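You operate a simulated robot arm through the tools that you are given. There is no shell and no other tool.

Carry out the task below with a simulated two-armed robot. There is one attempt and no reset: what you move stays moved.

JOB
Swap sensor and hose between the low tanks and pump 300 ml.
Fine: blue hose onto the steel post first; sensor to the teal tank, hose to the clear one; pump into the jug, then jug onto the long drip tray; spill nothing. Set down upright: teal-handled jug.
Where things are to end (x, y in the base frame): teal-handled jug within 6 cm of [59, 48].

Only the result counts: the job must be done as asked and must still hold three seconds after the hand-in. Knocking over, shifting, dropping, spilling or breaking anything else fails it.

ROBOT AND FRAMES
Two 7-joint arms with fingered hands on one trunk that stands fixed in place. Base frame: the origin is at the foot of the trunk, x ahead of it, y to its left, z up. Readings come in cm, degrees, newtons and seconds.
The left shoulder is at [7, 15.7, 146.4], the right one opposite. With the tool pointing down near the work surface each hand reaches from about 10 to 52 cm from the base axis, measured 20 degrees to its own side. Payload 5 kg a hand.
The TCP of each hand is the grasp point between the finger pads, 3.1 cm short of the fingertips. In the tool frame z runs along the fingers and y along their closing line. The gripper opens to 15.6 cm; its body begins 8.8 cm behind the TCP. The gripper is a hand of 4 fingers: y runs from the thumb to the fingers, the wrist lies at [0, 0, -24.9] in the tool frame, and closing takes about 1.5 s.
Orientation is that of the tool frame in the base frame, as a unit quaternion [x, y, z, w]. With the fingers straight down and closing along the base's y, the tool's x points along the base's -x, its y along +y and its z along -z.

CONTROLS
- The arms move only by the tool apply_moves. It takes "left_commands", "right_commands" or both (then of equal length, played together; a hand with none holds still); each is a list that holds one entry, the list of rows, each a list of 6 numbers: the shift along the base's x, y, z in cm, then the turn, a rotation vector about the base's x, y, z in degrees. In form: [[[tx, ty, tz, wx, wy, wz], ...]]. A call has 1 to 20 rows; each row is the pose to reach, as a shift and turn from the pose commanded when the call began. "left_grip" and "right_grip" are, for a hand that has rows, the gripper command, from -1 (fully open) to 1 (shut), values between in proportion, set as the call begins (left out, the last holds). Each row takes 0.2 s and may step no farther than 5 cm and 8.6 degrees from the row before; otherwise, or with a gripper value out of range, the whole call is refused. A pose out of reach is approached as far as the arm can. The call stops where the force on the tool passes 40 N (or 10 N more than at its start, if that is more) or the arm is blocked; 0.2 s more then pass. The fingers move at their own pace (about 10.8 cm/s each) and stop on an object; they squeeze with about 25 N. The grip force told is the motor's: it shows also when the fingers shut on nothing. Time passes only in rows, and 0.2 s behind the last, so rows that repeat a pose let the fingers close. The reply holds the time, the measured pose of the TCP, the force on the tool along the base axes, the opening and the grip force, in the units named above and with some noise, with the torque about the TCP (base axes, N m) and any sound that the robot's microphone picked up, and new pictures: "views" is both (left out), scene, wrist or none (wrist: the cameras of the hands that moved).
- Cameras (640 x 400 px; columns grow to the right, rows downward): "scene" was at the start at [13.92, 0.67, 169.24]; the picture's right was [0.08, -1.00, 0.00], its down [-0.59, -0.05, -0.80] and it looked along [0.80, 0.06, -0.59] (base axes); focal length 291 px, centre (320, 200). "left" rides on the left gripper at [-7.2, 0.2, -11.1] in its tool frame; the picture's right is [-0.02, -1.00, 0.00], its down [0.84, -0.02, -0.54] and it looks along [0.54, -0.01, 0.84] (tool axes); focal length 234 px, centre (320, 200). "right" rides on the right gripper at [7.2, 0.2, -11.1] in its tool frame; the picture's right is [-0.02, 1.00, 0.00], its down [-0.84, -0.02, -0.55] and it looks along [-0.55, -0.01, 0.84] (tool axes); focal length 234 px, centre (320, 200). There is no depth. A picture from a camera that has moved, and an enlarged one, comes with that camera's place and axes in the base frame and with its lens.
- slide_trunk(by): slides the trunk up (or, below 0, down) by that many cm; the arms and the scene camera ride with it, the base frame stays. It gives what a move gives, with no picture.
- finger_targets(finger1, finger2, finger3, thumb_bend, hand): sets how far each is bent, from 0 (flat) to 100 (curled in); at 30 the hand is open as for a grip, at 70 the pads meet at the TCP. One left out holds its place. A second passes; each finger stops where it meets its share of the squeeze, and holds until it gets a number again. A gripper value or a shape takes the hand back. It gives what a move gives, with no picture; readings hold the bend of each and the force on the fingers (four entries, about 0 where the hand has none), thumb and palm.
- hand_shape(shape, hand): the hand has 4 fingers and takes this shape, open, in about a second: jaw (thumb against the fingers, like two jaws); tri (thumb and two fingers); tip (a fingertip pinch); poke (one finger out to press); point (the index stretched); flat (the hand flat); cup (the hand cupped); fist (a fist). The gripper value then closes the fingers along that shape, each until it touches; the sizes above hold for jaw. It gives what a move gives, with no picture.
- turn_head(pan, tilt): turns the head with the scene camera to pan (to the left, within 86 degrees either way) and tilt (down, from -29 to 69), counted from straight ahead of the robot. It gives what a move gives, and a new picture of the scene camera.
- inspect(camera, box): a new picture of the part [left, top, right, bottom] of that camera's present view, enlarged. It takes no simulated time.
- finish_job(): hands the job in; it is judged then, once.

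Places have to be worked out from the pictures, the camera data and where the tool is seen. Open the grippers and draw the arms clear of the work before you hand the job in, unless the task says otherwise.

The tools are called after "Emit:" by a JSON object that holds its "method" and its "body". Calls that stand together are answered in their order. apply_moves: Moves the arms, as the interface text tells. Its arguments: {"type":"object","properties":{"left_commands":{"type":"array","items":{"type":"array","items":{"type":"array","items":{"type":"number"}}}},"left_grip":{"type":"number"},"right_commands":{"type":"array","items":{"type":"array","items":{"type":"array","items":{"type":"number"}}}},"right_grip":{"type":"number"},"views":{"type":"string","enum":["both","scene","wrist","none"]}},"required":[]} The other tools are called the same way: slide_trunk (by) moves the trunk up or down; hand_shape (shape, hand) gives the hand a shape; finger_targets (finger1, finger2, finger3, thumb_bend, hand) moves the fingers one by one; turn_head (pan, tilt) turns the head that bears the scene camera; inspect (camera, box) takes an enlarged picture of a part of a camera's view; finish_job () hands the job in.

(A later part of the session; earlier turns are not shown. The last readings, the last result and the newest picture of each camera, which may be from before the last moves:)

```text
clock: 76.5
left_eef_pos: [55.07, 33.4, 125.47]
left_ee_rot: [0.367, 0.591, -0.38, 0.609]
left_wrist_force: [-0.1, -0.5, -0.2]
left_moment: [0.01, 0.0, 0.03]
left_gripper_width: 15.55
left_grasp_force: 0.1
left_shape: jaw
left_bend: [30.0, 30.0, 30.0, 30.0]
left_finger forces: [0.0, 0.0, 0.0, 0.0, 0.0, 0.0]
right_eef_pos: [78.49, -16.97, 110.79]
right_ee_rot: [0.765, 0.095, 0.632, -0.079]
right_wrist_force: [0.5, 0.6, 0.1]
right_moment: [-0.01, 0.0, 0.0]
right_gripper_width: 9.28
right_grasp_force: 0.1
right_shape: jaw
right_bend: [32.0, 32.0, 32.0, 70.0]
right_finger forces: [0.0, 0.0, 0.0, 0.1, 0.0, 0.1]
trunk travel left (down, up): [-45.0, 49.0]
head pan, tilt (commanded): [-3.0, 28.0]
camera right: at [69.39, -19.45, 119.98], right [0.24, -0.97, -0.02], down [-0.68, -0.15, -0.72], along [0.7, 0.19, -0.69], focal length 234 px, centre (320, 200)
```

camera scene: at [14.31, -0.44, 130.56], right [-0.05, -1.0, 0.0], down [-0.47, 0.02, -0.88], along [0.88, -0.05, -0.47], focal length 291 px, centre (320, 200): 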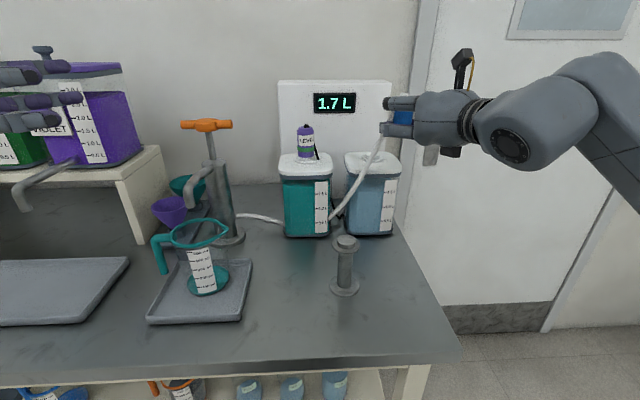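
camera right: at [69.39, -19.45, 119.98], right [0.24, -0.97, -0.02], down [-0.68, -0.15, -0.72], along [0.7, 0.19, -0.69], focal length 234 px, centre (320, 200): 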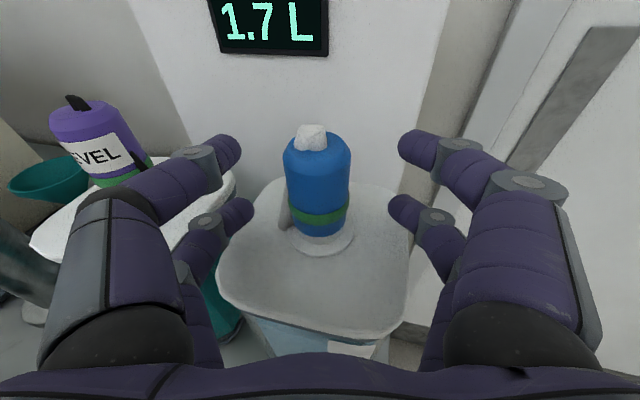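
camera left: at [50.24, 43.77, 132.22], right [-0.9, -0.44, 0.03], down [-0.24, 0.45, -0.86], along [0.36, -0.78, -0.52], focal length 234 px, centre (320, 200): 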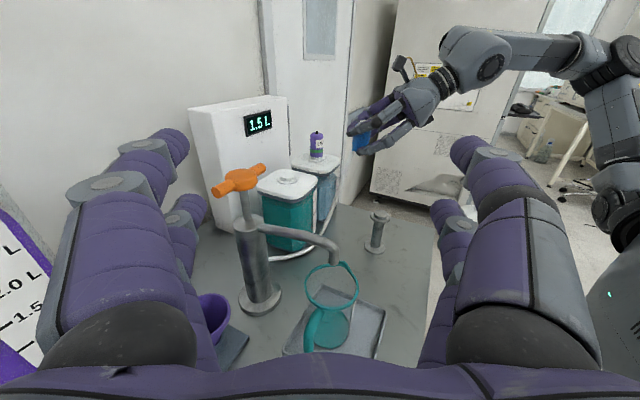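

Hose is seated and released. I retreat the right hand back along its heading and park it up to the right.

Emit:
{"method": "apply_moves", "body": {"right_commands": [[[-3, -0.75, 0.4, 0, 0, 0], [-6, -1.5, 0.8, 0, 0, 0], [-9.5, -2.4, 1.5, 0, 0, 0], [-13, -3.3, 4, 0, 0, 0], [-17, -5, 6.5, 0, 0, 0], [-21, -7, 8.5, 0, 0, 0], [-24.5, -10, 10, 0, 0, 0]]], "views": "both"}}

Emit:
{"method": "inspect", "body": {"camera": "left", "box": [220, 90, 440, 260]}}

Emit:
{"method": "inspect", "body": {"camera": "scene", "box": [130, 90, 420, 310]}}

```text
refused: row 5 steps farther than a row can; nothing moved
```

```text
2.35 times, centred on (330, 175) of left
camera zoom: at [50.33, 43.76, 132.17], right [-0.9, -0.44, 0.03], down [-0.25, 0.45, -0.86], along [0.36, -0.78, -0.52], focal length 551 px, centre (296, 259)
```

zoom: 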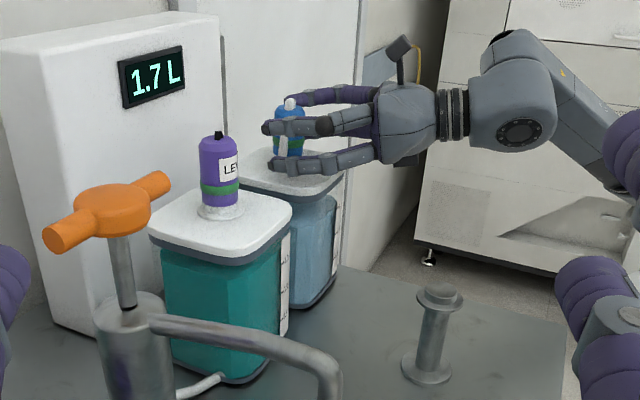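

```text
1.82 times, centred on (275, 200) of scene
camera zoom: at [14.33, -0.46, 130.55], right [-0.05, -1.0, 0.0], down [-0.47, 0.02, -0.88], along [0.88, -0.05, -0.47], focal length 529 px, centre (402, 200)
```

zoom: 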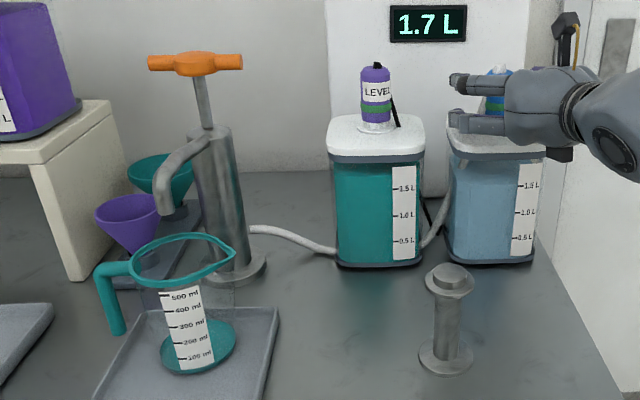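

One row step was too large; I resend the retreat with smaller steps.

Emit:
{"method": "apply_moves", "body": {"right_commands": [[[-3, -0.75, 0.4, 0, 0, 0], [-6, -1.5, 0.8, 0, 0, 0], [-9.5, -2.4, 1.5, 0, 0, 0], [-12.5, -3.3, 3.5, 0, 0, 0], [-15.5, -4.5, 5.5, 0, 0, 0], [-18.5, -6, 7.5, 0, 0, 0], [-21.5, -8, 9.5, 0, 0, 0], [-24, -10.5, 11, 0, 0, 0]]], "views": "both"}}

Emit:
{"method": "inspect", "body": {"camera": "left", "box": [220, 90, 440, 260]}}

```text
clock: 78.3
left_eef_pos: [54.78, 33.49, 125.57]
left_ee_rot: [0.368, 0.589, -0.381, 0.61]
left_wrist_force: [-0.7, -0.2, 0.8]
left_moment: [0.01, -0.01, 0.06]
left_gripper_width: 15.6
left_grasp_force: 0.1
left_shape: jaw
left_bend: [30.0, 30.0, 30.0, 30.0]
left_finger forces: [0.1, 0.1, 0.0, 0.0, 0.0, 0.1]
right_eef_pos: [54.31, -27.56, 121.88]
right_ee_rot: [0.764, 0.094, 0.634, -0.079]
right_wrist_force: [-0.9, 0.5, 0.3]
right_moment: [0.02, -0.02, -0.02]
right_gripper_width: 9.35
right_grasp_force: 0.2
right_shape: jaw
right_bend: [32.0, 32.0, 32.0, 70.0]
right_finger forces: [0.0, 0.0, 0.0, 0.1, 0.0, 0.0]
trunk travel left (down, up): [-45.0, 49.0]
head pan, tilt (commanded): [-3.0, 28.0]
camera scene: at [14.08, -0.55, 130.58], right [-0.05, -1.0, 0.0], down [-0.47, 0.03, -0.88], along [0.88, -0.05, -0.47], focal length 291 px, centre (320, 200)
camera right: at [45.11, -30.03, 131.12], right [0.24, -0.97, -0.03], down [-0.67, -0.15, -0.72], along [0.7, 0.19, -0.69], focal length 234 px, centre (320, 200)
```

scene: 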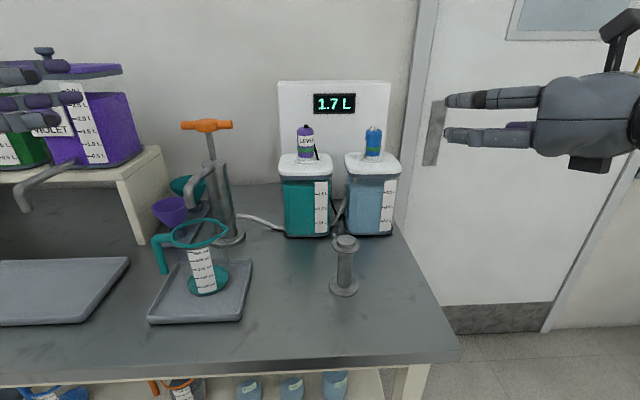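
right: 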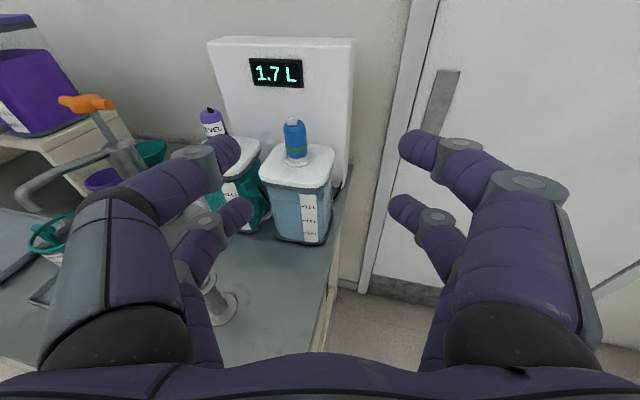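

```text
2.35 times, centred on (330, 175) of left
camera zoom: at [50.02, 43.71, 132.34], right [-0.9, -0.44, 0.02], down [-0.24, 0.45, -0.86], along [0.37, -0.78, -0.52], focal length 551 px, centre (296, 259)
```

zoom: 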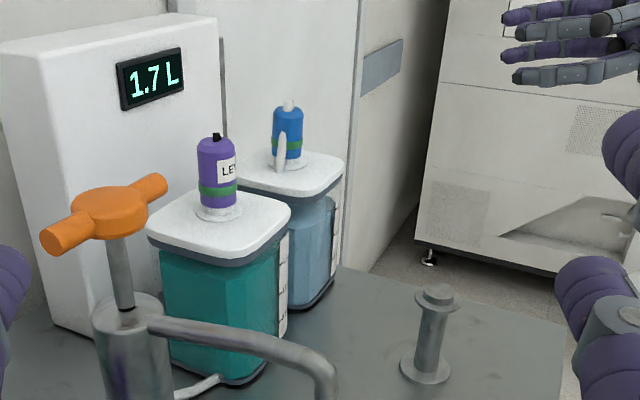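

The swap is complete. Now the pump: the T-handle sits at about [75.2,19.5,z≈116], its bar along y. I turn the left hand forward again, tilted ~20° down and partly open, to press the bar from above with the fingers clear of the spout.

Emit:
{"method": "apply_moves", "body": {"left_commands": [[[0.7, -1.7, 0.5, 1.53, 2.46, 7.89], [1.5, -3.5, 1, 3.07, 4.92, 15.77], [2.2, -5.2, 1, 4.6, 7.37, 23.66], [3, -7, 1, 6.13, 9.83, 31.54], [3.8, -8.7, 1, 7.66, 12.29, 39.43], [4.6, -10.5, 1, 9.2, 14.75, 47.31], [5.4, -12.2, 1, 10.73, 17.2, 55.2], [6.1, -14, 1, 12.26, 19.66, 63.08], [6.1, -14, 1, 12.26, 19.66, 63.08]]], "left_grip": 0.2, "views": "both"}}

Emit:
{"method": "inspect", "body": {"camera": "left", "box": [200, 100, 440, 320]}}

```text
clock: 80.3
left_eef_pos: [61.03, 19.68, 126.41]
left_ee_rot: [-0.002, 0.819, -0.001, 0.573]
left_wrist_force: [-0.7, 0.6, 0.3]
left_moment: [-0.03, -0.01, 0.0]
left_gripper_width: 6.22
left_grasp_force: 0.1
left_shape: jaw
left_bend: [73.0, 73.0, 73.0, 70.0]
left_finger forces: [0.0, 0.0, 0.0, 0.0, 0.1, 0.0]
right_eef_pos: [54.58, -27.39, 121.85]
right_ee_rot: [0.765, 0.095, 0.633, -0.078]
right_wrist_force: [0.5, 0.0, 0.7]
right_moment: [0.0, 0.0, -0.04]
right_gripper_width: 9.37
right_grasp_force: 0.0
right_shape: jaw
right_bend: [32.0, 32.0, 32.0, 70.0]
right_finger forces: [0.0, 0.0, 0.0, 0.1, 0.1, 0.0]
trunk travel left (down, up): [-45.0, 49.0]
head pan, tilt (commanded): [-3.0, 28.0]
camera scene: at [14.27, -0.32, 130.57], right [-0.05, -1.0, 0.0], down [-0.47, 0.02, -0.88], along [0.88, -0.05, -0.47], focal length 291 px, centre (320, 200)
camera left: at [53.16, 19.83, 136.89], right [0.01, -1.0, 0.03], down [-0.8, -0.02, -0.6], along [0.6, -0.01, -0.8], focal length 234 px, centre (320, 200)
```

scene: 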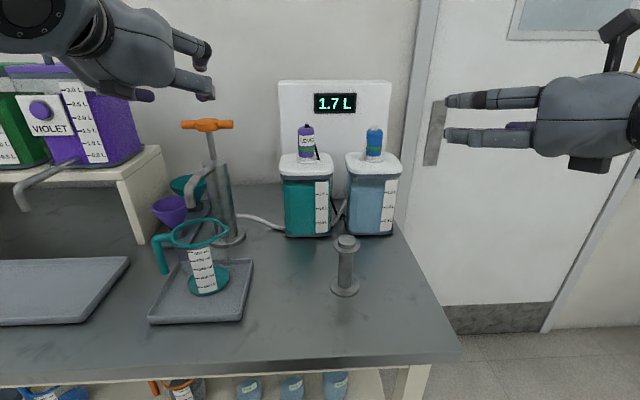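
left: 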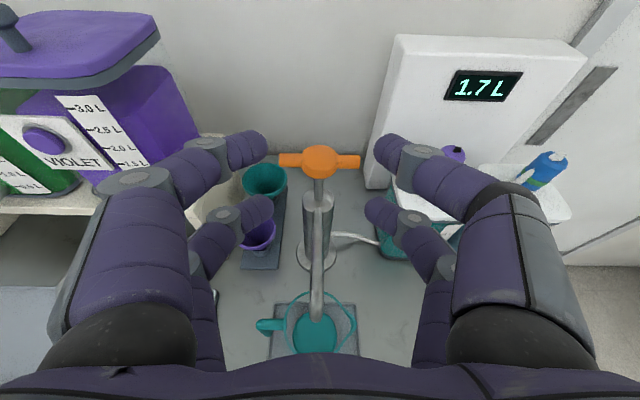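

```text
1.82 times, centred on (320, 210) of left
camera zoom: at [53.16, 19.83, 136.89], right [0.01, -1.0, 0.03], down [-0.8, -0.02, -0.6], along [0.6, -0.01, -0.8], focal length 426 px, centre (320, 182)
```

zoom: 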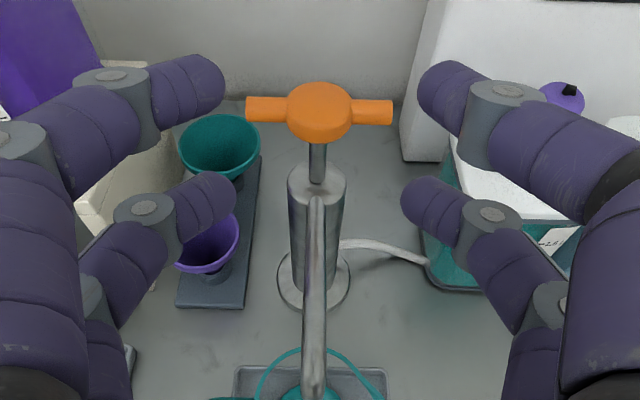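

The handle is dead ahead at [75.1,19.7]. I move forward above it, then come down to light contact.

Emit:
{"method": "apply_moves", "body": {"left_commands": [[[3.5, 0, -0.5, 0, 0, 0], [7, 0, -1.5, 0, 0, 0], [10.5, 0, -2.5, 0, 0, 0], [13.8, 0, -3.4, 0, 0, 0], [13.8, 0, -3.4, 0, 0, 0]]], "views": "both"}}

Emit:
{"method": "inspect", "body": {"camera": "left", "box": [200, 100, 440, 320]}}

Emit:
{"method": "inspect", "body": {"camera": "scene", "box": [130, 70, 290, 310]}}

```text
clock: 81.5
left_eef_pos: [74.76, 19.31, 123.2]
left_ee_rot: [0.0, 0.819, -0.002, 0.573]
left_wrist_force: [-0.8, 0.3, 0.0]
left_moment: [0.01, -0.03, -0.01]
left_gripper_width: 6.23
left_grasp_force: 0.0
left_shape: jaw
left_bend: [73.0, 73.0, 73.0, 70.0]
left_finger forces: [0.0, 0.0, 0.0, 0.1, 0.0, 0.1]
right_eef_pos: [54.52, -27.5, 121.85]
right_ee_rot: [0.764, 0.093, 0.633, -0.077]
right_wrist_force: [-0.4, 0.5, -0.3]
right_moment: [0.0, 0.0, -0.04]
right_gripper_width: 9.34
right_grasp_force: 0.1
right_shape: jaw
right_bend: [32.0, 32.0, 32.0, 70.0]
right_finger forces: [0.0, 0.0, 0.0, 0.1, 0.0, 0.0]
trunk travel left (down, up): [-45.0, 49.0]
head pan, tilt (commanded): [-3.0, 28.0]
camera scene: at [14.24, -0.48, 130.57], right [-0.05, -1.0, 0.0], down [-0.47, 0.02, -0.88], along [0.88, -0.05, -0.47], focal length 291 px, centre (320, 200)
camera left: at [66.88, 19.64, 133.59], right [0.01, -1.0, 0.02], down [-0.8, -0.02, -0.6], along [0.6, -0.02, -0.8], focal length 234 px, centre (320, 200)
```

scene: 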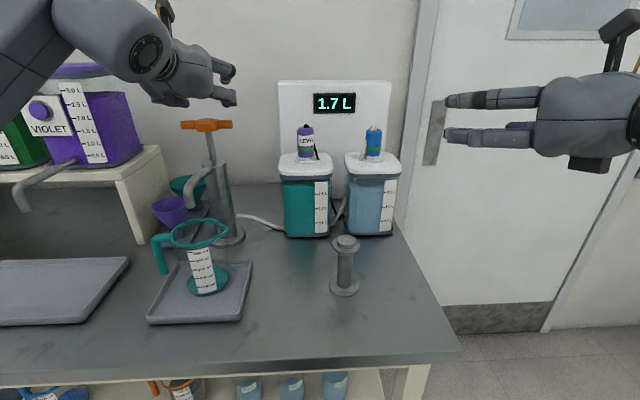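
left: 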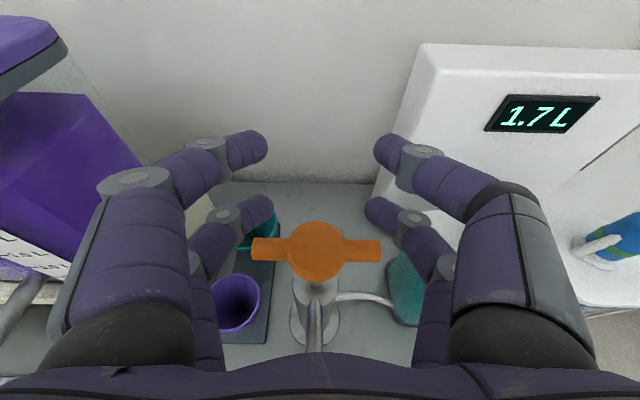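

```text
1.82 times, centred on (320, 210) of left
camera zoom: at [66.88, 19.64, 133.59], right [0.01, -1.0, 0.02], down [-0.8, -0.02, -0.6], along [0.6, -0.02, -0.8], focal length 426 px, centre (320, 182)
```

zoom: 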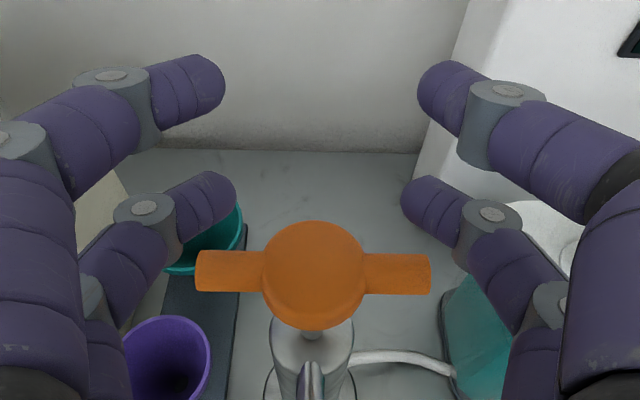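

```text
1.67 times, centred on (210, 190) of scene
camera zoom: at [14.24, -0.48, 130.57], right [-0.05, -1.0, 0.0], down [-0.47, 0.02, -0.88], along [0.88, -0.05, -0.47], focal length 485 px, centre (503, 217)
```

zoom: 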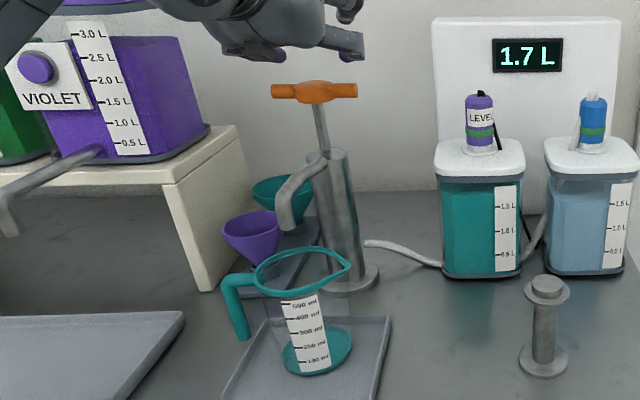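

Bar arms would meet the outer finger joints; I close a bit more and pull back 1.5 cm so the fingertips' undersides land on both bar arms, then lower near contact.

Emit:
{"method": "apply_moves", "body": {"left_commands": [[[-0.8, 0.2, -0.5, 0, 0, 0], [-1.5, 0.2, -1.5, 0, 0, 0], [-1.5, 0.2, -2.5, 0, 0, 0], [-1.5, 0.2, -3.2, 0, 0, 0], [-1.5, 0.2, -3.2, 0, 0, 0]]], "left_grip": 0.4, "views": "wrist"}}

Emit:
{"method": "inspect", "body": {"camera": "left", "box": [200, 100, 440, 320]}}

Emit:
{"method": "inspect", "body": {"camera": "scene", "box": [130, 70, 290, 310]}}

```text
clock: 82.7
left_eef_pos: [73.39, 19.58, 119.94]
left_ee_rot: [-0.001, 0.819, 0.0, 0.573]
left_wrist_force: [0.4, -0.4, 1.7]
left_moment: [0.02, -0.04, 0.01]
left_gripper_width: 4.71
left_grasp_force: 0.0
left_shape: jaw
left_bend: [73.0, 74.0, 73.0, 70.0]
left_finger forces: [0.0, 1.1, 0.8, 0.1, 0.0, 0.0]
right_eef_pos: [54.5, -27.53, 121.67]
right_ee_rot: [0.765, 0.094, 0.632, -0.078]
right_wrist_force: [-0.8, 0.5, 0.0]
right_moment: [0.01, 0.01, 0.01]
right_gripper_width: 9.33
right_grasp_force: 0.0
right_shape: jaw
right_bend: [32.0, 32.0, 32.0, 70.0]
right_finger forces: [0.1, 0.1, 0.0, 0.1, 0.1, 0.0]
trunk travel left (down, up): [-45.0, 49.0]
head pan, tilt (commanded): [-3.0, 28.0]
camera left: at [65.45, 19.87, 130.38], right [0.01, -1.0, 0.02], down [-0.8, -0.02, -0.6], along [0.6, -0.01, -0.8], focal length 234 px, centre (320, 200)
```

left: 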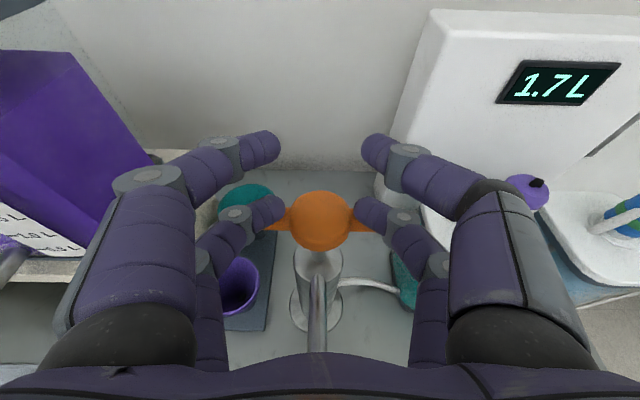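

```text
1.82 times, centred on (320, 210) of left
camera zoom: at [65.45, 19.87, 130.38], right [0.01, -1.0, 0.02], down [-0.8, -0.02, -0.6], along [0.6, -0.01, -0.8], focal length 426 px, centre (320, 182)
```

zoom: 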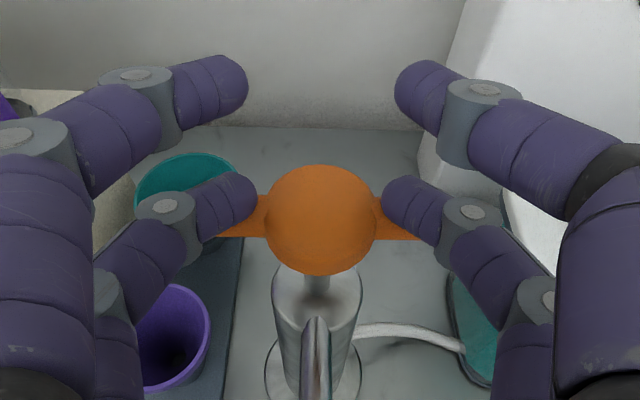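

```text
1.67 times, centred on (210, 190) of scene
camera zoom: at [14.29, -0.49, 130.56], right [-0.05, -1.0, 0.0], down [-0.47, 0.02, -0.88], along [0.88, -0.05, -0.47], focal length 485 px, centre (503, 217)
```

zoom: 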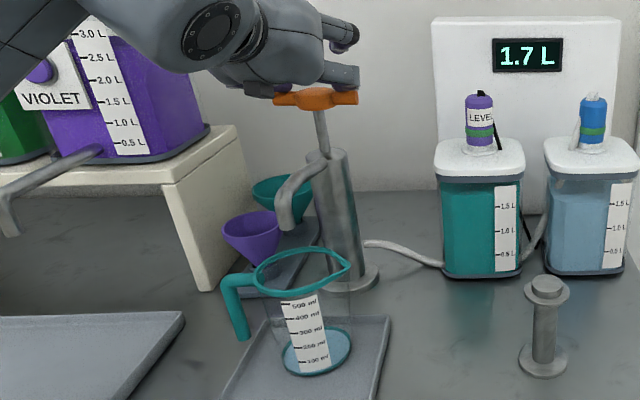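

The handle has already moved a little and a thin pale-blue layer appeared in the jug, so flow follows the stroke. I zoom on the jug scale before continuing.

Emit:
{"method": "inspect", "body": {"camera": "scene", "box": [165, 210, 245, 300]}}

Emit:
{"method": "inspect", "body": {"camera": "scene", "box": [180, 90, 250, 160]}}

```text
4.44 times, centred on (205, 255) of scene
camera zoom: at [14.29, -0.49, 130.56], right [-0.05, -1.0, 0.0], down [-0.47, 0.02, -0.88], along [0.88, -0.05, -0.47], focal length 1294 px, centre (831, -44)
```

zoom: 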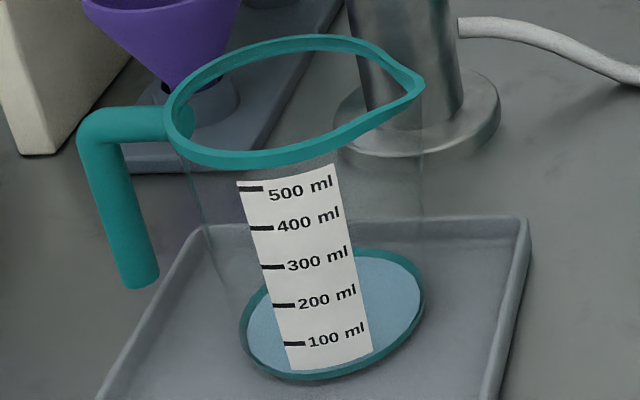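

```text
5.71 times, centred on (215, 125) of scene
camera zoom: at [14.29, -0.49, 130.56], right [-0.05, -1.0, 0.0], down [-0.47, 0.02, -0.88], along [0.88, -0.05, -0.47], focal length 1663 px, centre (920, 629)
```

zoom: 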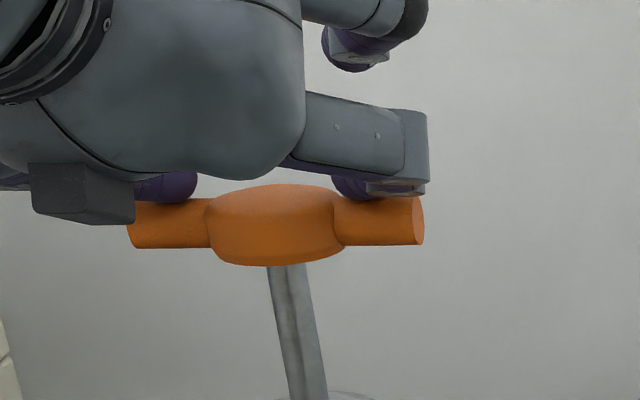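

Just a film so far. I press 1.5 cm slowly and read the jug again.

Emit:
{"method": "apply_moves", "body": {"left_commands": [[[0, 0, -0.4, 0, 0, 0], [0, 0, -0.8, 0, 0, 0], [0, 0, -1.2, 0, 0, 0], [0, 0, -1.5, 0, 0, 0], [0, 0, -1.5, 0, 0, 0]]], "views": "none"}}

Emit:
{"method": "inspect", "body": {"camera": "scene", "box": [165, 210, 245, 300]}}

Emit:
{"method": "inspect", "body": {"camera": "scene", "box": [180, 90, 250, 160]}}

```text
clock: 83.9
left_eef_pos: [73.4, 19.68, 118.51]
left_ee_rot: [0.0, 0.819, -0.001, 0.573]
left_wrist_force: [-1.7, -0.6, 3.2]
left_moment: [0.06, 0.0, -0.02]
left_gripper_width: 4.71
left_grasp_force: 0.2
left_shape: jaw
left_bend: [73.0, 74.0, 74.0, 70.0]
left_finger forces: [0.1, 2.0, 1.6, 0.1, 0.0, 0.0]
right_eef_pos: [54.45, -27.52, 121.87]
right_ee_rot: [0.765, 0.093, 0.633, -0.077]
right_wrist_force: [-0.3, 0.0, -0.5]
right_moment: [0.03, -0.02, 0.02]
right_gripper_width: 9.31
right_grasp_force: 0.1
right_shape: jaw
right_bend: [32.0, 32.0, 32.0, 70.0]
right_finger forces: [0.0, 0.0, 0.0, 0.1, 0.0, 0.0]
trunk travel left (down, up): [-45.0, 49.0]
head pan, tilt (commanded): [-3.0, 28.0]
```

```text
4.44 times, centred on (205, 255) of scene
camera zoom: at [14.25, -0.49, 130.56], right [-0.05, -1.0, 0.0], down [-0.47, 0.02, -0.88], along [0.88, -0.05, -0.47], focal length 1294 px, centre (831, -44)
```

zoom: 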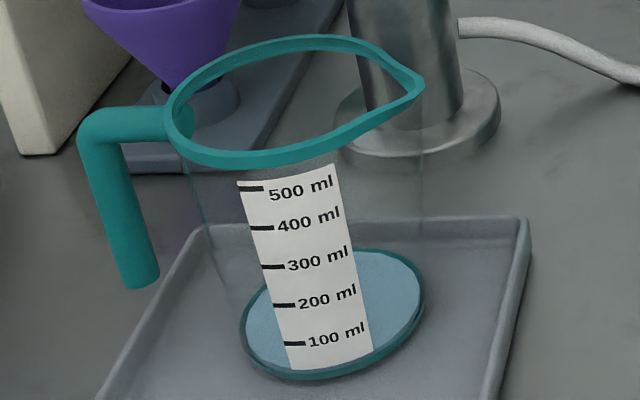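

```text
5.71 times, centred on (215, 125) of scene
camera zoom: at [14.25, -0.49, 130.56], right [-0.05, -1.0, 0.0], down [-0.47, 0.02, -0.88], along [0.88, -0.05, -0.47], focal length 1663 px, centre (920, 629)
```

zoom: 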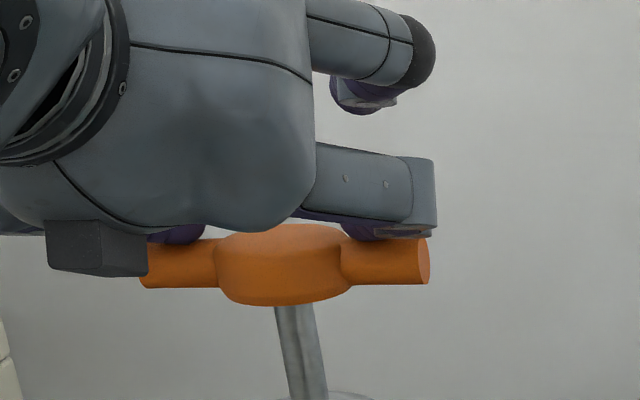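

The handle is springy (~3 N). I press down another 3.5 cm while watching force and jug.

Emit:
{"method": "apply_moves", "body": {"left_commands": [[[0, 0, -0.6, 0, 0, 0], [0, 0, -1.2, 0, 0, 0], [0, 0, -1.8, 0, 0, 0], [0, 0, -2.4, 0, 0, 0], [0, 0, -3, 0, 0, 0], [0, 0, -3.5, 0, 0, 0]]], "views": "scene"}}

Emit:
{"method": "inspect", "body": {"camera": "scene", "box": [165, 210, 245, 300]}}

Emit:
{"method": "inspect", "body": {"camera": "scene", "box": [160, 90, 270, 200]}}

```text
clock: 85.3
left_eef_pos: [73.38, 19.58, 115.15]
left_ee_rot: [0.0, 0.818, -0.001, 0.576]
left_wrist_force: [1.3, -0.1, 16.5]
left_moment: [0.09, -0.3, 0.02]
left_gripper_width: 4.73
left_grasp_force: 0.1
left_shape: jaw
left_bend: [73.0, 74.0, 74.0, 70.0]
left_finger forces: [0.1, 8.8, 6.2, 0.0, 0.0, 0.0]
right_eef_pos: [54.49, -27.54, 121.87]
right_ee_rot: [0.765, 0.094, 0.633, -0.078]
right_wrist_force: [-0.2, 0.3, -0.1]
right_moment: [-0.01, -0.01, 0.02]
right_gripper_width: 9.35
right_grasp_force: 0.0
right_shape: jaw
right_bend: [32.0, 32.0, 32.0, 70.0]
right_finger forces: [0.0, 0.1, 0.1, 0.0, 0.0, 0.0]
trunk travel left (down, up): [-45.0, 49.0]
head pan, tilt (commanded): [-3.0, 28.0]
heard: click
camera scene: at [14.17, -0.54, 130.6], right [-0.05, -1.0, 0.0], down [-0.47, 0.03, -0.88], along [0.88, -0.05, -0.47], focal length 291 px, centre (320, 200)
```

scene: 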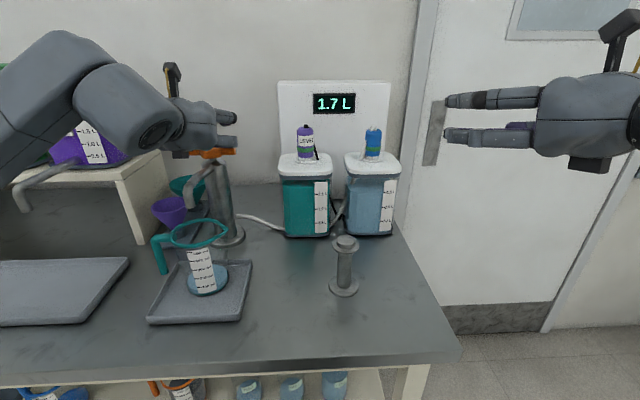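

```text
4.44 times, centred on (205, 255) of scene
camera zoom: at [14.17, -0.54, 130.6], right [-0.05, -1.0, 0.0], down [-0.47, 0.03, -0.88], along [0.88, -0.05, -0.47], focal length 1294 px, centre (831, -44)
```

zoom: 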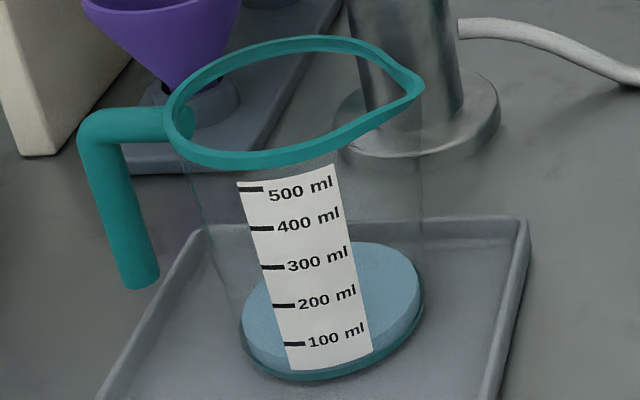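

```text
3.64 times, centred on (215, 145) of scene
camera zoom: at [14.17, -0.54, 130.6], right [-0.05, -1.0, 0.0], down [-0.47, 0.03, -0.88], along [0.88, -0.05, -0.47], focal length 1058 px, centre (702, 400)
```

zoom: 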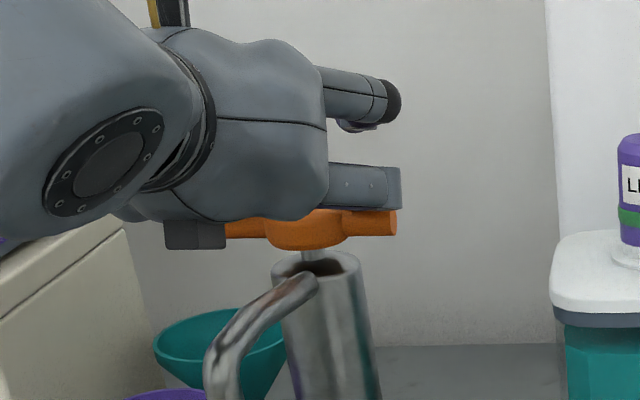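

A click at the bottom of the stroke; the jug holds about 50 ml. I let the handle come back up fully by raising the hand 5.6 cm.

Emit:
{"method": "apply_moves", "body": {"left_commands": [[[0, 0, 0.8, 0, 0, 0], [0, 0, 1.6, 0, 0, 0], [0, 0, 2.4, 0, 0, 0], [0, 0, 3.2, 0, 0, 0], [0, 0, 4, 0, 0, 0], [0, 0, 4.8, 0, 0, 0], [0, 0, 5.6, 0, 0, 0], [0, 0, 5.6, 0, 0, 0]]], "views": "scene"}}

Emit:
{"method": "inspect", "body": {"camera": "scene", "box": [165, 210, 245, 300]}}

Emit:
{"method": "inspect", "body": {"camera": "scene", "box": [160, 70, 270, 200]}}

```text
clock: 87.1
left_eef_pos: [73.49, 19.56, 120.49]
left_ee_rot: [0.0, 0.82, -0.002, 0.573]
left_wrist_force: [-0.9, 1.0, 0.5]
left_moment: [-0.04, 0.01, 0.03]
left_gripper_width: 4.7
left_grasp_force: 0.1
left_shape: jaw
left_bend: [73.0, 74.0, 74.0, 70.0]
left_finger forces: [0.1, 0.6, 0.4, 0.0, 0.0, 0.0]
right_eef_pos: [54.55, -27.51, 121.81]
right_ee_rot: [0.765, 0.093, 0.633, -0.077]
right_wrist_force: [0.2, 0.3, -0.1]
right_moment: [-0.04, 0.0, 0.01]
right_gripper_width: 9.36
right_grasp_force: 0.0
right_shape: jaw
right_bend: [32.0, 32.0, 32.0, 70.0]
right_finger forces: [0.0, 0.0, 0.1, 0.1, 0.0, 0.1]
trunk travel left (down, up): [-45.0, 49.0]
head pan, tilt (commanded): [-3.0, 28.0]
camera scene: at [14.31, -0.47, 130.56], right [-0.05, -1.0, 0.0], down [-0.47, 0.02, -0.88], along [0.88, -0.05, -0.47], focal length 291 px, centre (320, 200)
```

scene: 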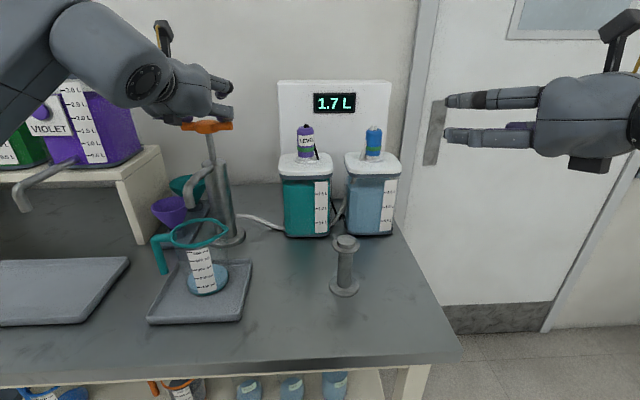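

```text
4.44 times, centred on (205, 255) of scene
camera zoom: at [14.31, -0.47, 130.56], right [-0.05, -1.0, 0.0], down [-0.47, 0.02, -0.88], along [0.88, -0.05, -0.47], focal length 1294 px, centre (831, -44)
```

zoom: 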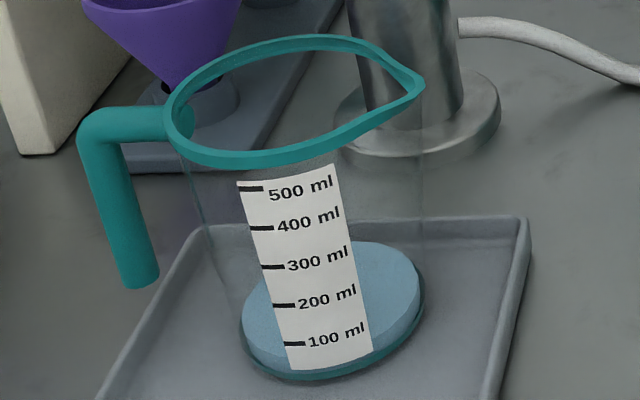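

```text
3.08 times, centred on (215, 135) of scene
camera zoom: at [14.31, -0.47, 130.56], right [-0.05, -1.0, 0.0], down [-0.47, 0.02, -0.88], along [0.88, -0.05, -0.47], focal length 896 px, centre (643, 400)
```

zoom: 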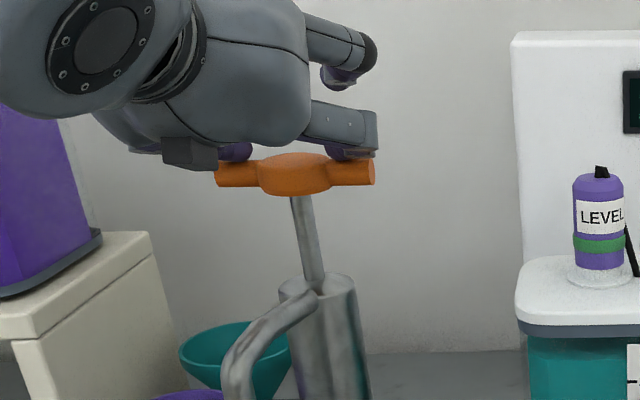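

The handle springs back by itself. I do one full stroke: fully up, down to the same depth, and back up.

Emit:
{"method": "apply_moves", "body": {"left_commands": [[[0, 0, 0.5, 0, 0, 0], [0, 0, -0.3, 0, 0, 0], [0, 0, -1.1, 0, 0, 0], [0, 0, -1.9, 0, 0, 0], [0, 0, -2.7, 0, 0, 0], [0, 0, -3.5, 0, 0, 0], [0, 0, -4.3, 0, 0, 0], [0, 0, -5.1, 0, 0, 0], [0, 0, -5.6, 0, 0, 0], [0, 0, -5.6, 0, 0, 0], [0, 0, -4.6, 0, 0, 0], [0, 0, -3.6, 0, 0, 0], [0, 0, -2.6, 0, 0, 0], [0, 0, -1.6, 0, 0, 0], [0, 0, -0.6, 0, 0, 0], [0, 0, 0.4, 0, 0, 0], [0, 0, 0.5, 0, 0, 0]]], "views": "none"}}

Emit:
{"method": "inspect", "body": {"camera": "scene", "box": [165, 210, 245, 300]}}

Emit:
{"method": "inspect", "body": {"camera": "scene", "box": [160, 70, 270, 200]}}

```text
clock: 90.7
left_eef_pos: [73.49, 19.58, 121.0]
left_ee_rot: [0.0, 0.82, -0.001, 0.573]
left_wrist_force: [-0.2, 0.4, 0.2]
left_moment: [-0.02, 0.01, 0.0]
left_gripper_width: 4.7
left_grasp_force: 0.0
left_shape: jaw
left_bend: [73.0, 74.0, 74.0, 70.0]
left_finger forces: [0.0, 0.1, 0.0, 0.0, 0.1, 0.0]
right_eef_pos: [54.6, -27.49, 121.66]
right_ee_rot: [0.765, 0.094, 0.633, -0.078]
right_wrist_force: [0.2, -0.1, -0.7]
right_moment: [-0.02, 0.0, -0.04]
right_gripper_width: 9.34
right_grasp_force: 0.0
right_shape: jaw
right_bend: [32.0, 32.0, 32.0, 70.0]
right_finger forces: [0.1, 0.0, 0.1, 0.0, 0.0, 0.1]
trunk travel left (down, up): [-45.0, 49.0]
head pan, tilt (commanded): [-3.0, 28.0]
heard: click
```

```text
4.44 times, centred on (205, 255) of scene
camera zoom: at [14.32, -0.46, 130.55], right [-0.05, -1.0, 0.0], down [-0.47, 0.02, -0.88], along [0.88, -0.05, -0.47], focal length 1294 px, centre (831, -44)
```

zoom: 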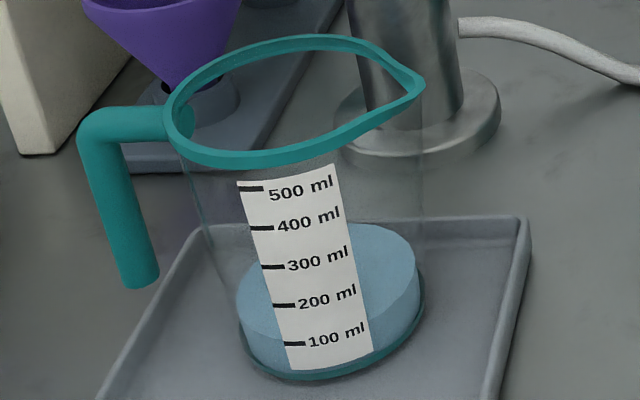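

```text
3.08 times, centred on (215, 135) of scene
camera zoom: at [14.32, -0.46, 130.55], right [-0.05, -1.0, 0.0], down [-0.47, 0.02, -0.88], along [0.88, -0.05, -0.47], focal length 896 px, centre (643, 400)
```

zoom: 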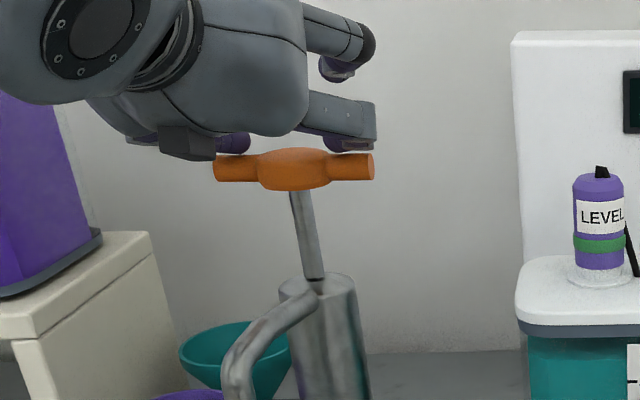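

Level is at about 100 ml after two strokes (50 ml each). Third stroke, same depth (now -6.1 from here).

Emit:
{"method": "apply_moves", "body": {"left_commands": [[[0, 0, -0.8, 0, 0, 0], [0, 0, -1.6, 0, 0, 0], [0, 0, -2.4, 0, 0, 0], [0, 0, -3.2, 0, 0, 0], [0, 0, -4, 0, 0, 0], [0, 0, -4.8, 0, 0, 0], [0, 0, -5.6, 0, 0, 0], [0, 0, -6.1, 0, 0, 0], [0, 0, -6.1, 0, 0, 0], [0, 0, -5.1, 0, 0, 0], [0, 0, -4.1, 0, 0, 0], [0, 0, -3.1, 0, 0, 0], [0, 0, -2.1, 0, 0, 0], [0, 0, -1.1, 0, 0, 0], [0, 0, -0.1, 0, 0, 0], [0, 0, 0, 0, 0, 0]]], "views": "none"}}

Emit:
{"method": "inspect", "body": {"camera": "scene", "box": [165, 210, 245, 300]}}

```text
clock: 94.1
left_eef_pos: [73.44, 19.54, 120.92]
left_ee_rot: [-0.001, 0.82, 0.0, 0.572]
left_wrist_force: [-0.2, 0.7, 0.8]
left_moment: [0.01, 0.0, 0.01]
left_gripper_width: 4.72
left_grasp_force: 0.1
left_shape: jaw
left_bend: [73.0, 74.0, 74.0, 70.0]
left_finger forces: [0.0, 0.1, 0.0, 0.0, 0.0, 0.1]
right_eef_pos: [54.3, -27.56, 121.79]
right_ee_rot: [0.765, 0.095, 0.633, -0.079]
right_wrist_force: [0.1, -0.1, -0.5]
right_moment: [-0.02, 0.0, 0.0]
right_gripper_width: 9.33
right_grasp_force: 0.0
right_shape: jaw
right_bend: [32.0, 32.0, 32.0, 70.0]
right_finger forces: [0.0, 0.1, 0.1, 0.0, 0.1, 0.0]
trunk travel left (down, up): [-45.0, 49.0]
head pan, tilt (commanded): [-3.0, 28.0]
heard: click
```

```text
4.44 times, centred on (205, 255) of scene
camera zoom: at [14.32, -0.46, 130.55], right [-0.05, -1.0, 0.0], down [-0.47, 0.02, -0.88], along [0.88, -0.05, -0.47], focal length 1294 px, centre (831, -44)
```

zoom: 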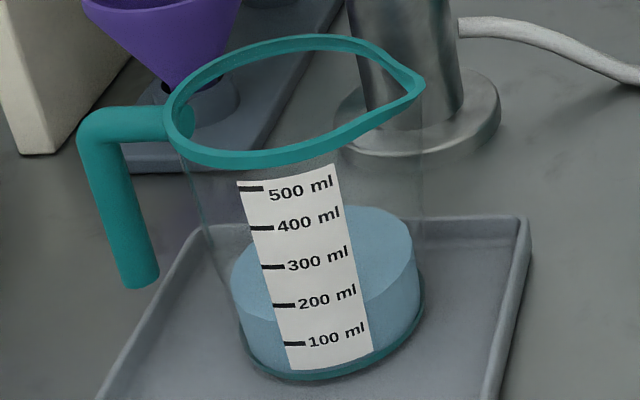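

About 150 ml. Fourth stroke.

Emit:
{"method": "apply_moves", "body": {"left_commands": [[[0, 0, -0.8, 0, 0, 0], [0, 0, -1.6, 0, 0, 0], [0, 0, -2.4, 0, 0, 0], [0, 0, -3.2, 0, 0, 0], [0, 0, -4, 0, 0, 0], [0, 0, -4.8, 0, 0, 0], [0, 0, -5.6, 0, 0, 0], [0, 0, -6.1, 0, 0, 0], [0, 0, -6.1, 0, 0, 0], [0, 0, -5.1, 0, 0, 0], [0, 0, -4.1, 0, 0, 0], [0, 0, -3.1, 0, 0, 0], [0, 0, -2.1, 0, 0, 0], [0, 0, -1.1, 0, 0, 0], [0, 0, -0.1, 0, 0, 0], [0, 0, 0, 0, 0, 0]]], "views": "none"}}

Emit:
{"method": "inspect", "body": {"camera": "scene", "box": [165, 210, 245, 300]}}

```text
clock: 97.5
left_eef_pos: [73.54, 19.53, 120.97]
left_ee_rot: [-0.001, 0.819, -0.001, 0.574]
left_wrist_force: [0.3, -0.1, -0.2]
left_moment: [-0.01, -0.01, 0.01]
left_gripper_width: 4.7
left_grasp_force: 0.0
left_shape: jaw
left_bend: [73.0, 74.0, 74.0, 70.0]
left_finger forces: [0.0, 0.0, 0.1, 0.0, 0.1, 0.1]
right_eef_pos: [54.53, -27.49, 121.71]
right_ee_rot: [0.765, 0.094, 0.632, -0.078]
right_wrist_force: [0.6, 0.0, 0.1]
right_moment: [0.01, 0.0, -0.01]
right_gripper_width: 9.31
right_grasp_force: 0.1
right_shape: jaw
right_bend: [32.0, 32.0, 32.0, 70.0]
right_finger forces: [0.0, 0.1, 0.0, 0.1, 0.0, 0.1]
trunk travel left (down, up): [-45.0, 49.0]
head pan, tilt (commanded): [-3.0, 28.0]
heard: click
```

```text
4.44 times, centred on (205, 255) of scene
camera zoom: at [14.32, -0.46, 130.55], right [-0.05, -1.0, 0.0], down [-0.47, 0.02, -0.88], along [0.88, -0.05, -0.47], focal length 1294 px, centre (831, -44)
```

zoom: 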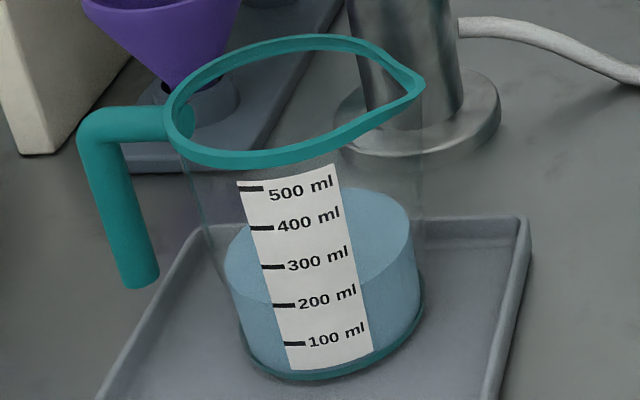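

About 200 ml. Fifth stroke.

Emit:
{"method": "apply_moves", "body": {"left_commands": [[[0, 0, -0.8, 0, 0, 0], [0, 0, -1.6, 0, 0, 0], [0, 0, -2.4, 0, 0, 0], [0, 0, -3.2, 0, 0, 0], [0, 0, -4, 0, 0, 0], [0, 0, -4.8, 0, 0, 0], [0, 0, -5.6, 0, 0, 0], [0, 0, -6.1, 0, 0, 0], [0, 0, -6.1, 0, 0, 0], [0, 0, -5.1, 0, 0, 0], [0, 0, -4.1, 0, 0, 0], [0, 0, -3.1, 0, 0, 0], [0, 0, -2.1, 0, 0, 0], [0, 0, -1.1, 0, 0, 0], [0, 0, -0.1, 0, 0, 0], [0, 0, 0, 0, 0, 0]]], "views": "none"}}

Emit:
{"method": "inspect", "body": {"camera": "scene", "box": [165, 210, 245, 300]}}

Emit:
{"method": "inspect", "body": {"camera": "scene", "box": [190, 240, 230, 290]}}

```text
clock: 100.9
left_eef_pos: [73.44, 19.53, 120.81]
left_ee_rot: [-0.001, 0.82, -0.001, 0.573]
left_wrist_force: [-0.6, 0.1, -0.3]
left_moment: [0.01, 0.0, 0.0]
left_gripper_width: 4.69
left_grasp_force: 0.1
left_shape: jaw
left_bend: [73.0, 74.0, 73.0, 70.0]
left_finger forces: [0.0, 0.0, 0.2, 0.0, 0.1, 0.0]
right_eef_pos: [54.49, -27.47, 121.8]
right_ee_rot: [0.765, 0.094, 0.632, -0.078]
right_wrist_force: [-0.3, -0.9, 0.3]
right_moment: [0.0, 0.02, 0.01]
right_gripper_width: 9.36
right_grasp_force: 0.1
right_shape: jaw
right_bend: [32.0, 32.0, 32.0, 70.0]
right_finger forces: [0.1, 0.1, 0.1, 0.0, 0.1, 0.0]
trunk travel left (down, up): [-45.0, 49.0]
head pan, tilt (commanded): [-3.0, 28.0]
heard: click
```

```text
4.44 times, centred on (205, 255) of scene
camera zoom: at [14.32, -0.46, 130.55], right [-0.05, -1.0, 0.0], down [-0.47, 0.02, -0.88], along [0.88, -0.05, -0.47], focal length 1294 px, centre (831, -44)
```

zoom: 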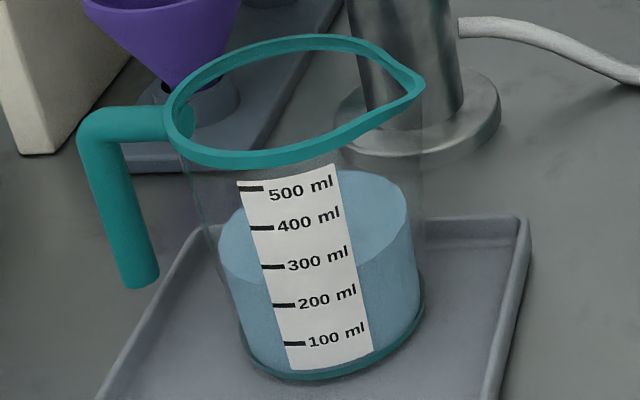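

```text
8.00 times, centred on (210, 265) of scene
camera zoom: at [14.32, -0.46, 130.55], right [-0.05, -1.0, 0.0], down [-0.47, 0.02, -0.88], along [0.88, -0.05, -0.47], focal length 2328 px, centre (1200, -320)
```

zoom: 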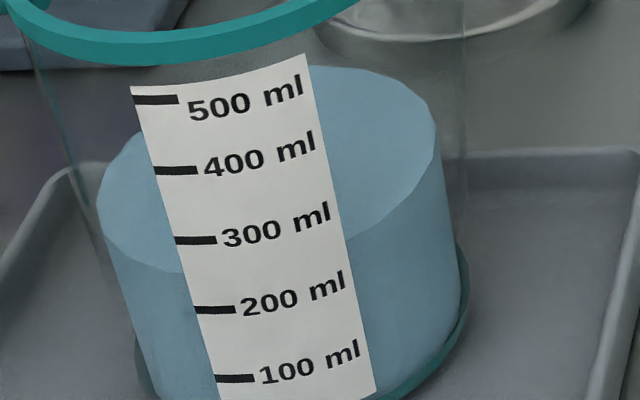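

Reads ~250 ml, so one more stroke makes 300 ml. Sixth stroke.

Emit:
{"method": "apply_moves", "body": {"left_commands": [[[0, 0, -0.8, 0, 0, 0], [0, 0, -1.6, 0, 0, 0], [0, 0, -2.4, 0, 0, 0], [0, 0, -3.2, 0, 0, 0], [0, 0, -4, 0, 0, 0], [0, 0, -4.8, 0, 0, 0], [0, 0, -5.6, 0, 0, 0], [0, 0, -6.1, 0, 0, 0], [0, 0, -6.1, 0, 0, 0], [0, 0, -5.1, 0, 0, 0], [0, 0, -4.1, 0, 0, 0], [0, 0, -3.1, 0, 0, 0], [0, 0, -2.1, 0, 0, 0], [0, 0, -1.1, 0, 0, 0], [0, 0, -0.1, 0, 0, 0], [0, 0, 0, 0, 0, 0]]], "views": "none"}}

Emit:
{"method": "inspect", "body": {"camera": "scene", "box": [190, 240, 230, 290]}}

```text
clock: 104.3
left_eef_pos: [73.5, 19.59, 120.91]
left_ee_rot: [-0.001, 0.819, -0.001, 0.573]
left_wrist_force: [0.2, -0.1, 0.0]
left_moment: [-0.02, 0.02, 0.0]
left_gripper_width: 4.7
left_grasp_force: 0.1
left_shape: jaw
left_bend: [73.0, 74.0, 74.0, 70.0]
left_finger forces: [0.1, 0.0, 0.0, 0.0, 0.0, 0.0]
right_eef_pos: [54.56, -27.44, 121.84]
right_ee_rot: [0.765, 0.093, 0.633, -0.077]
right_wrist_force: [0.3, 0.2, -0.2]
right_moment: [-0.01, -0.02, -0.02]
right_gripper_width: 9.34
right_grasp_force: 0.0
right_shape: jaw
right_bend: [32.0, 32.0, 32.0, 70.0]
right_finger forces: [0.0, 0.0, 0.0, 0.0, 0.0, 0.0]
trunk travel left (down, up): [-45.0, 49.0]
head pan, tilt (commanded): [-3.0, 28.0]
heard: click
```

```text
8.00 times, centred on (210, 265) of scene
camera zoom: at [14.33, -0.47, 130.55], right [-0.05, -1.0, 0.0], down [-0.47, 0.02, -0.88], along [0.88, -0.05, -0.47], focal length 2328 px, centre (1200, -320)
```

zoom: 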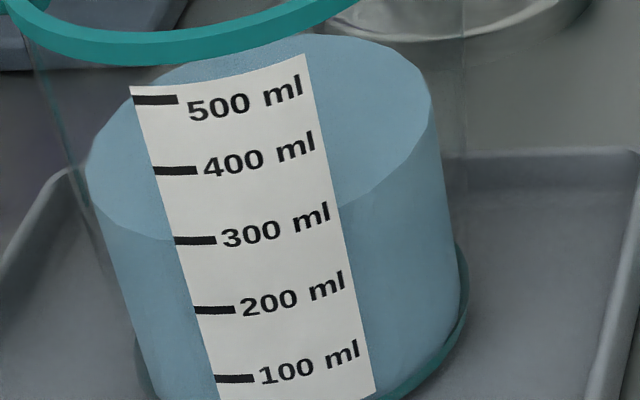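

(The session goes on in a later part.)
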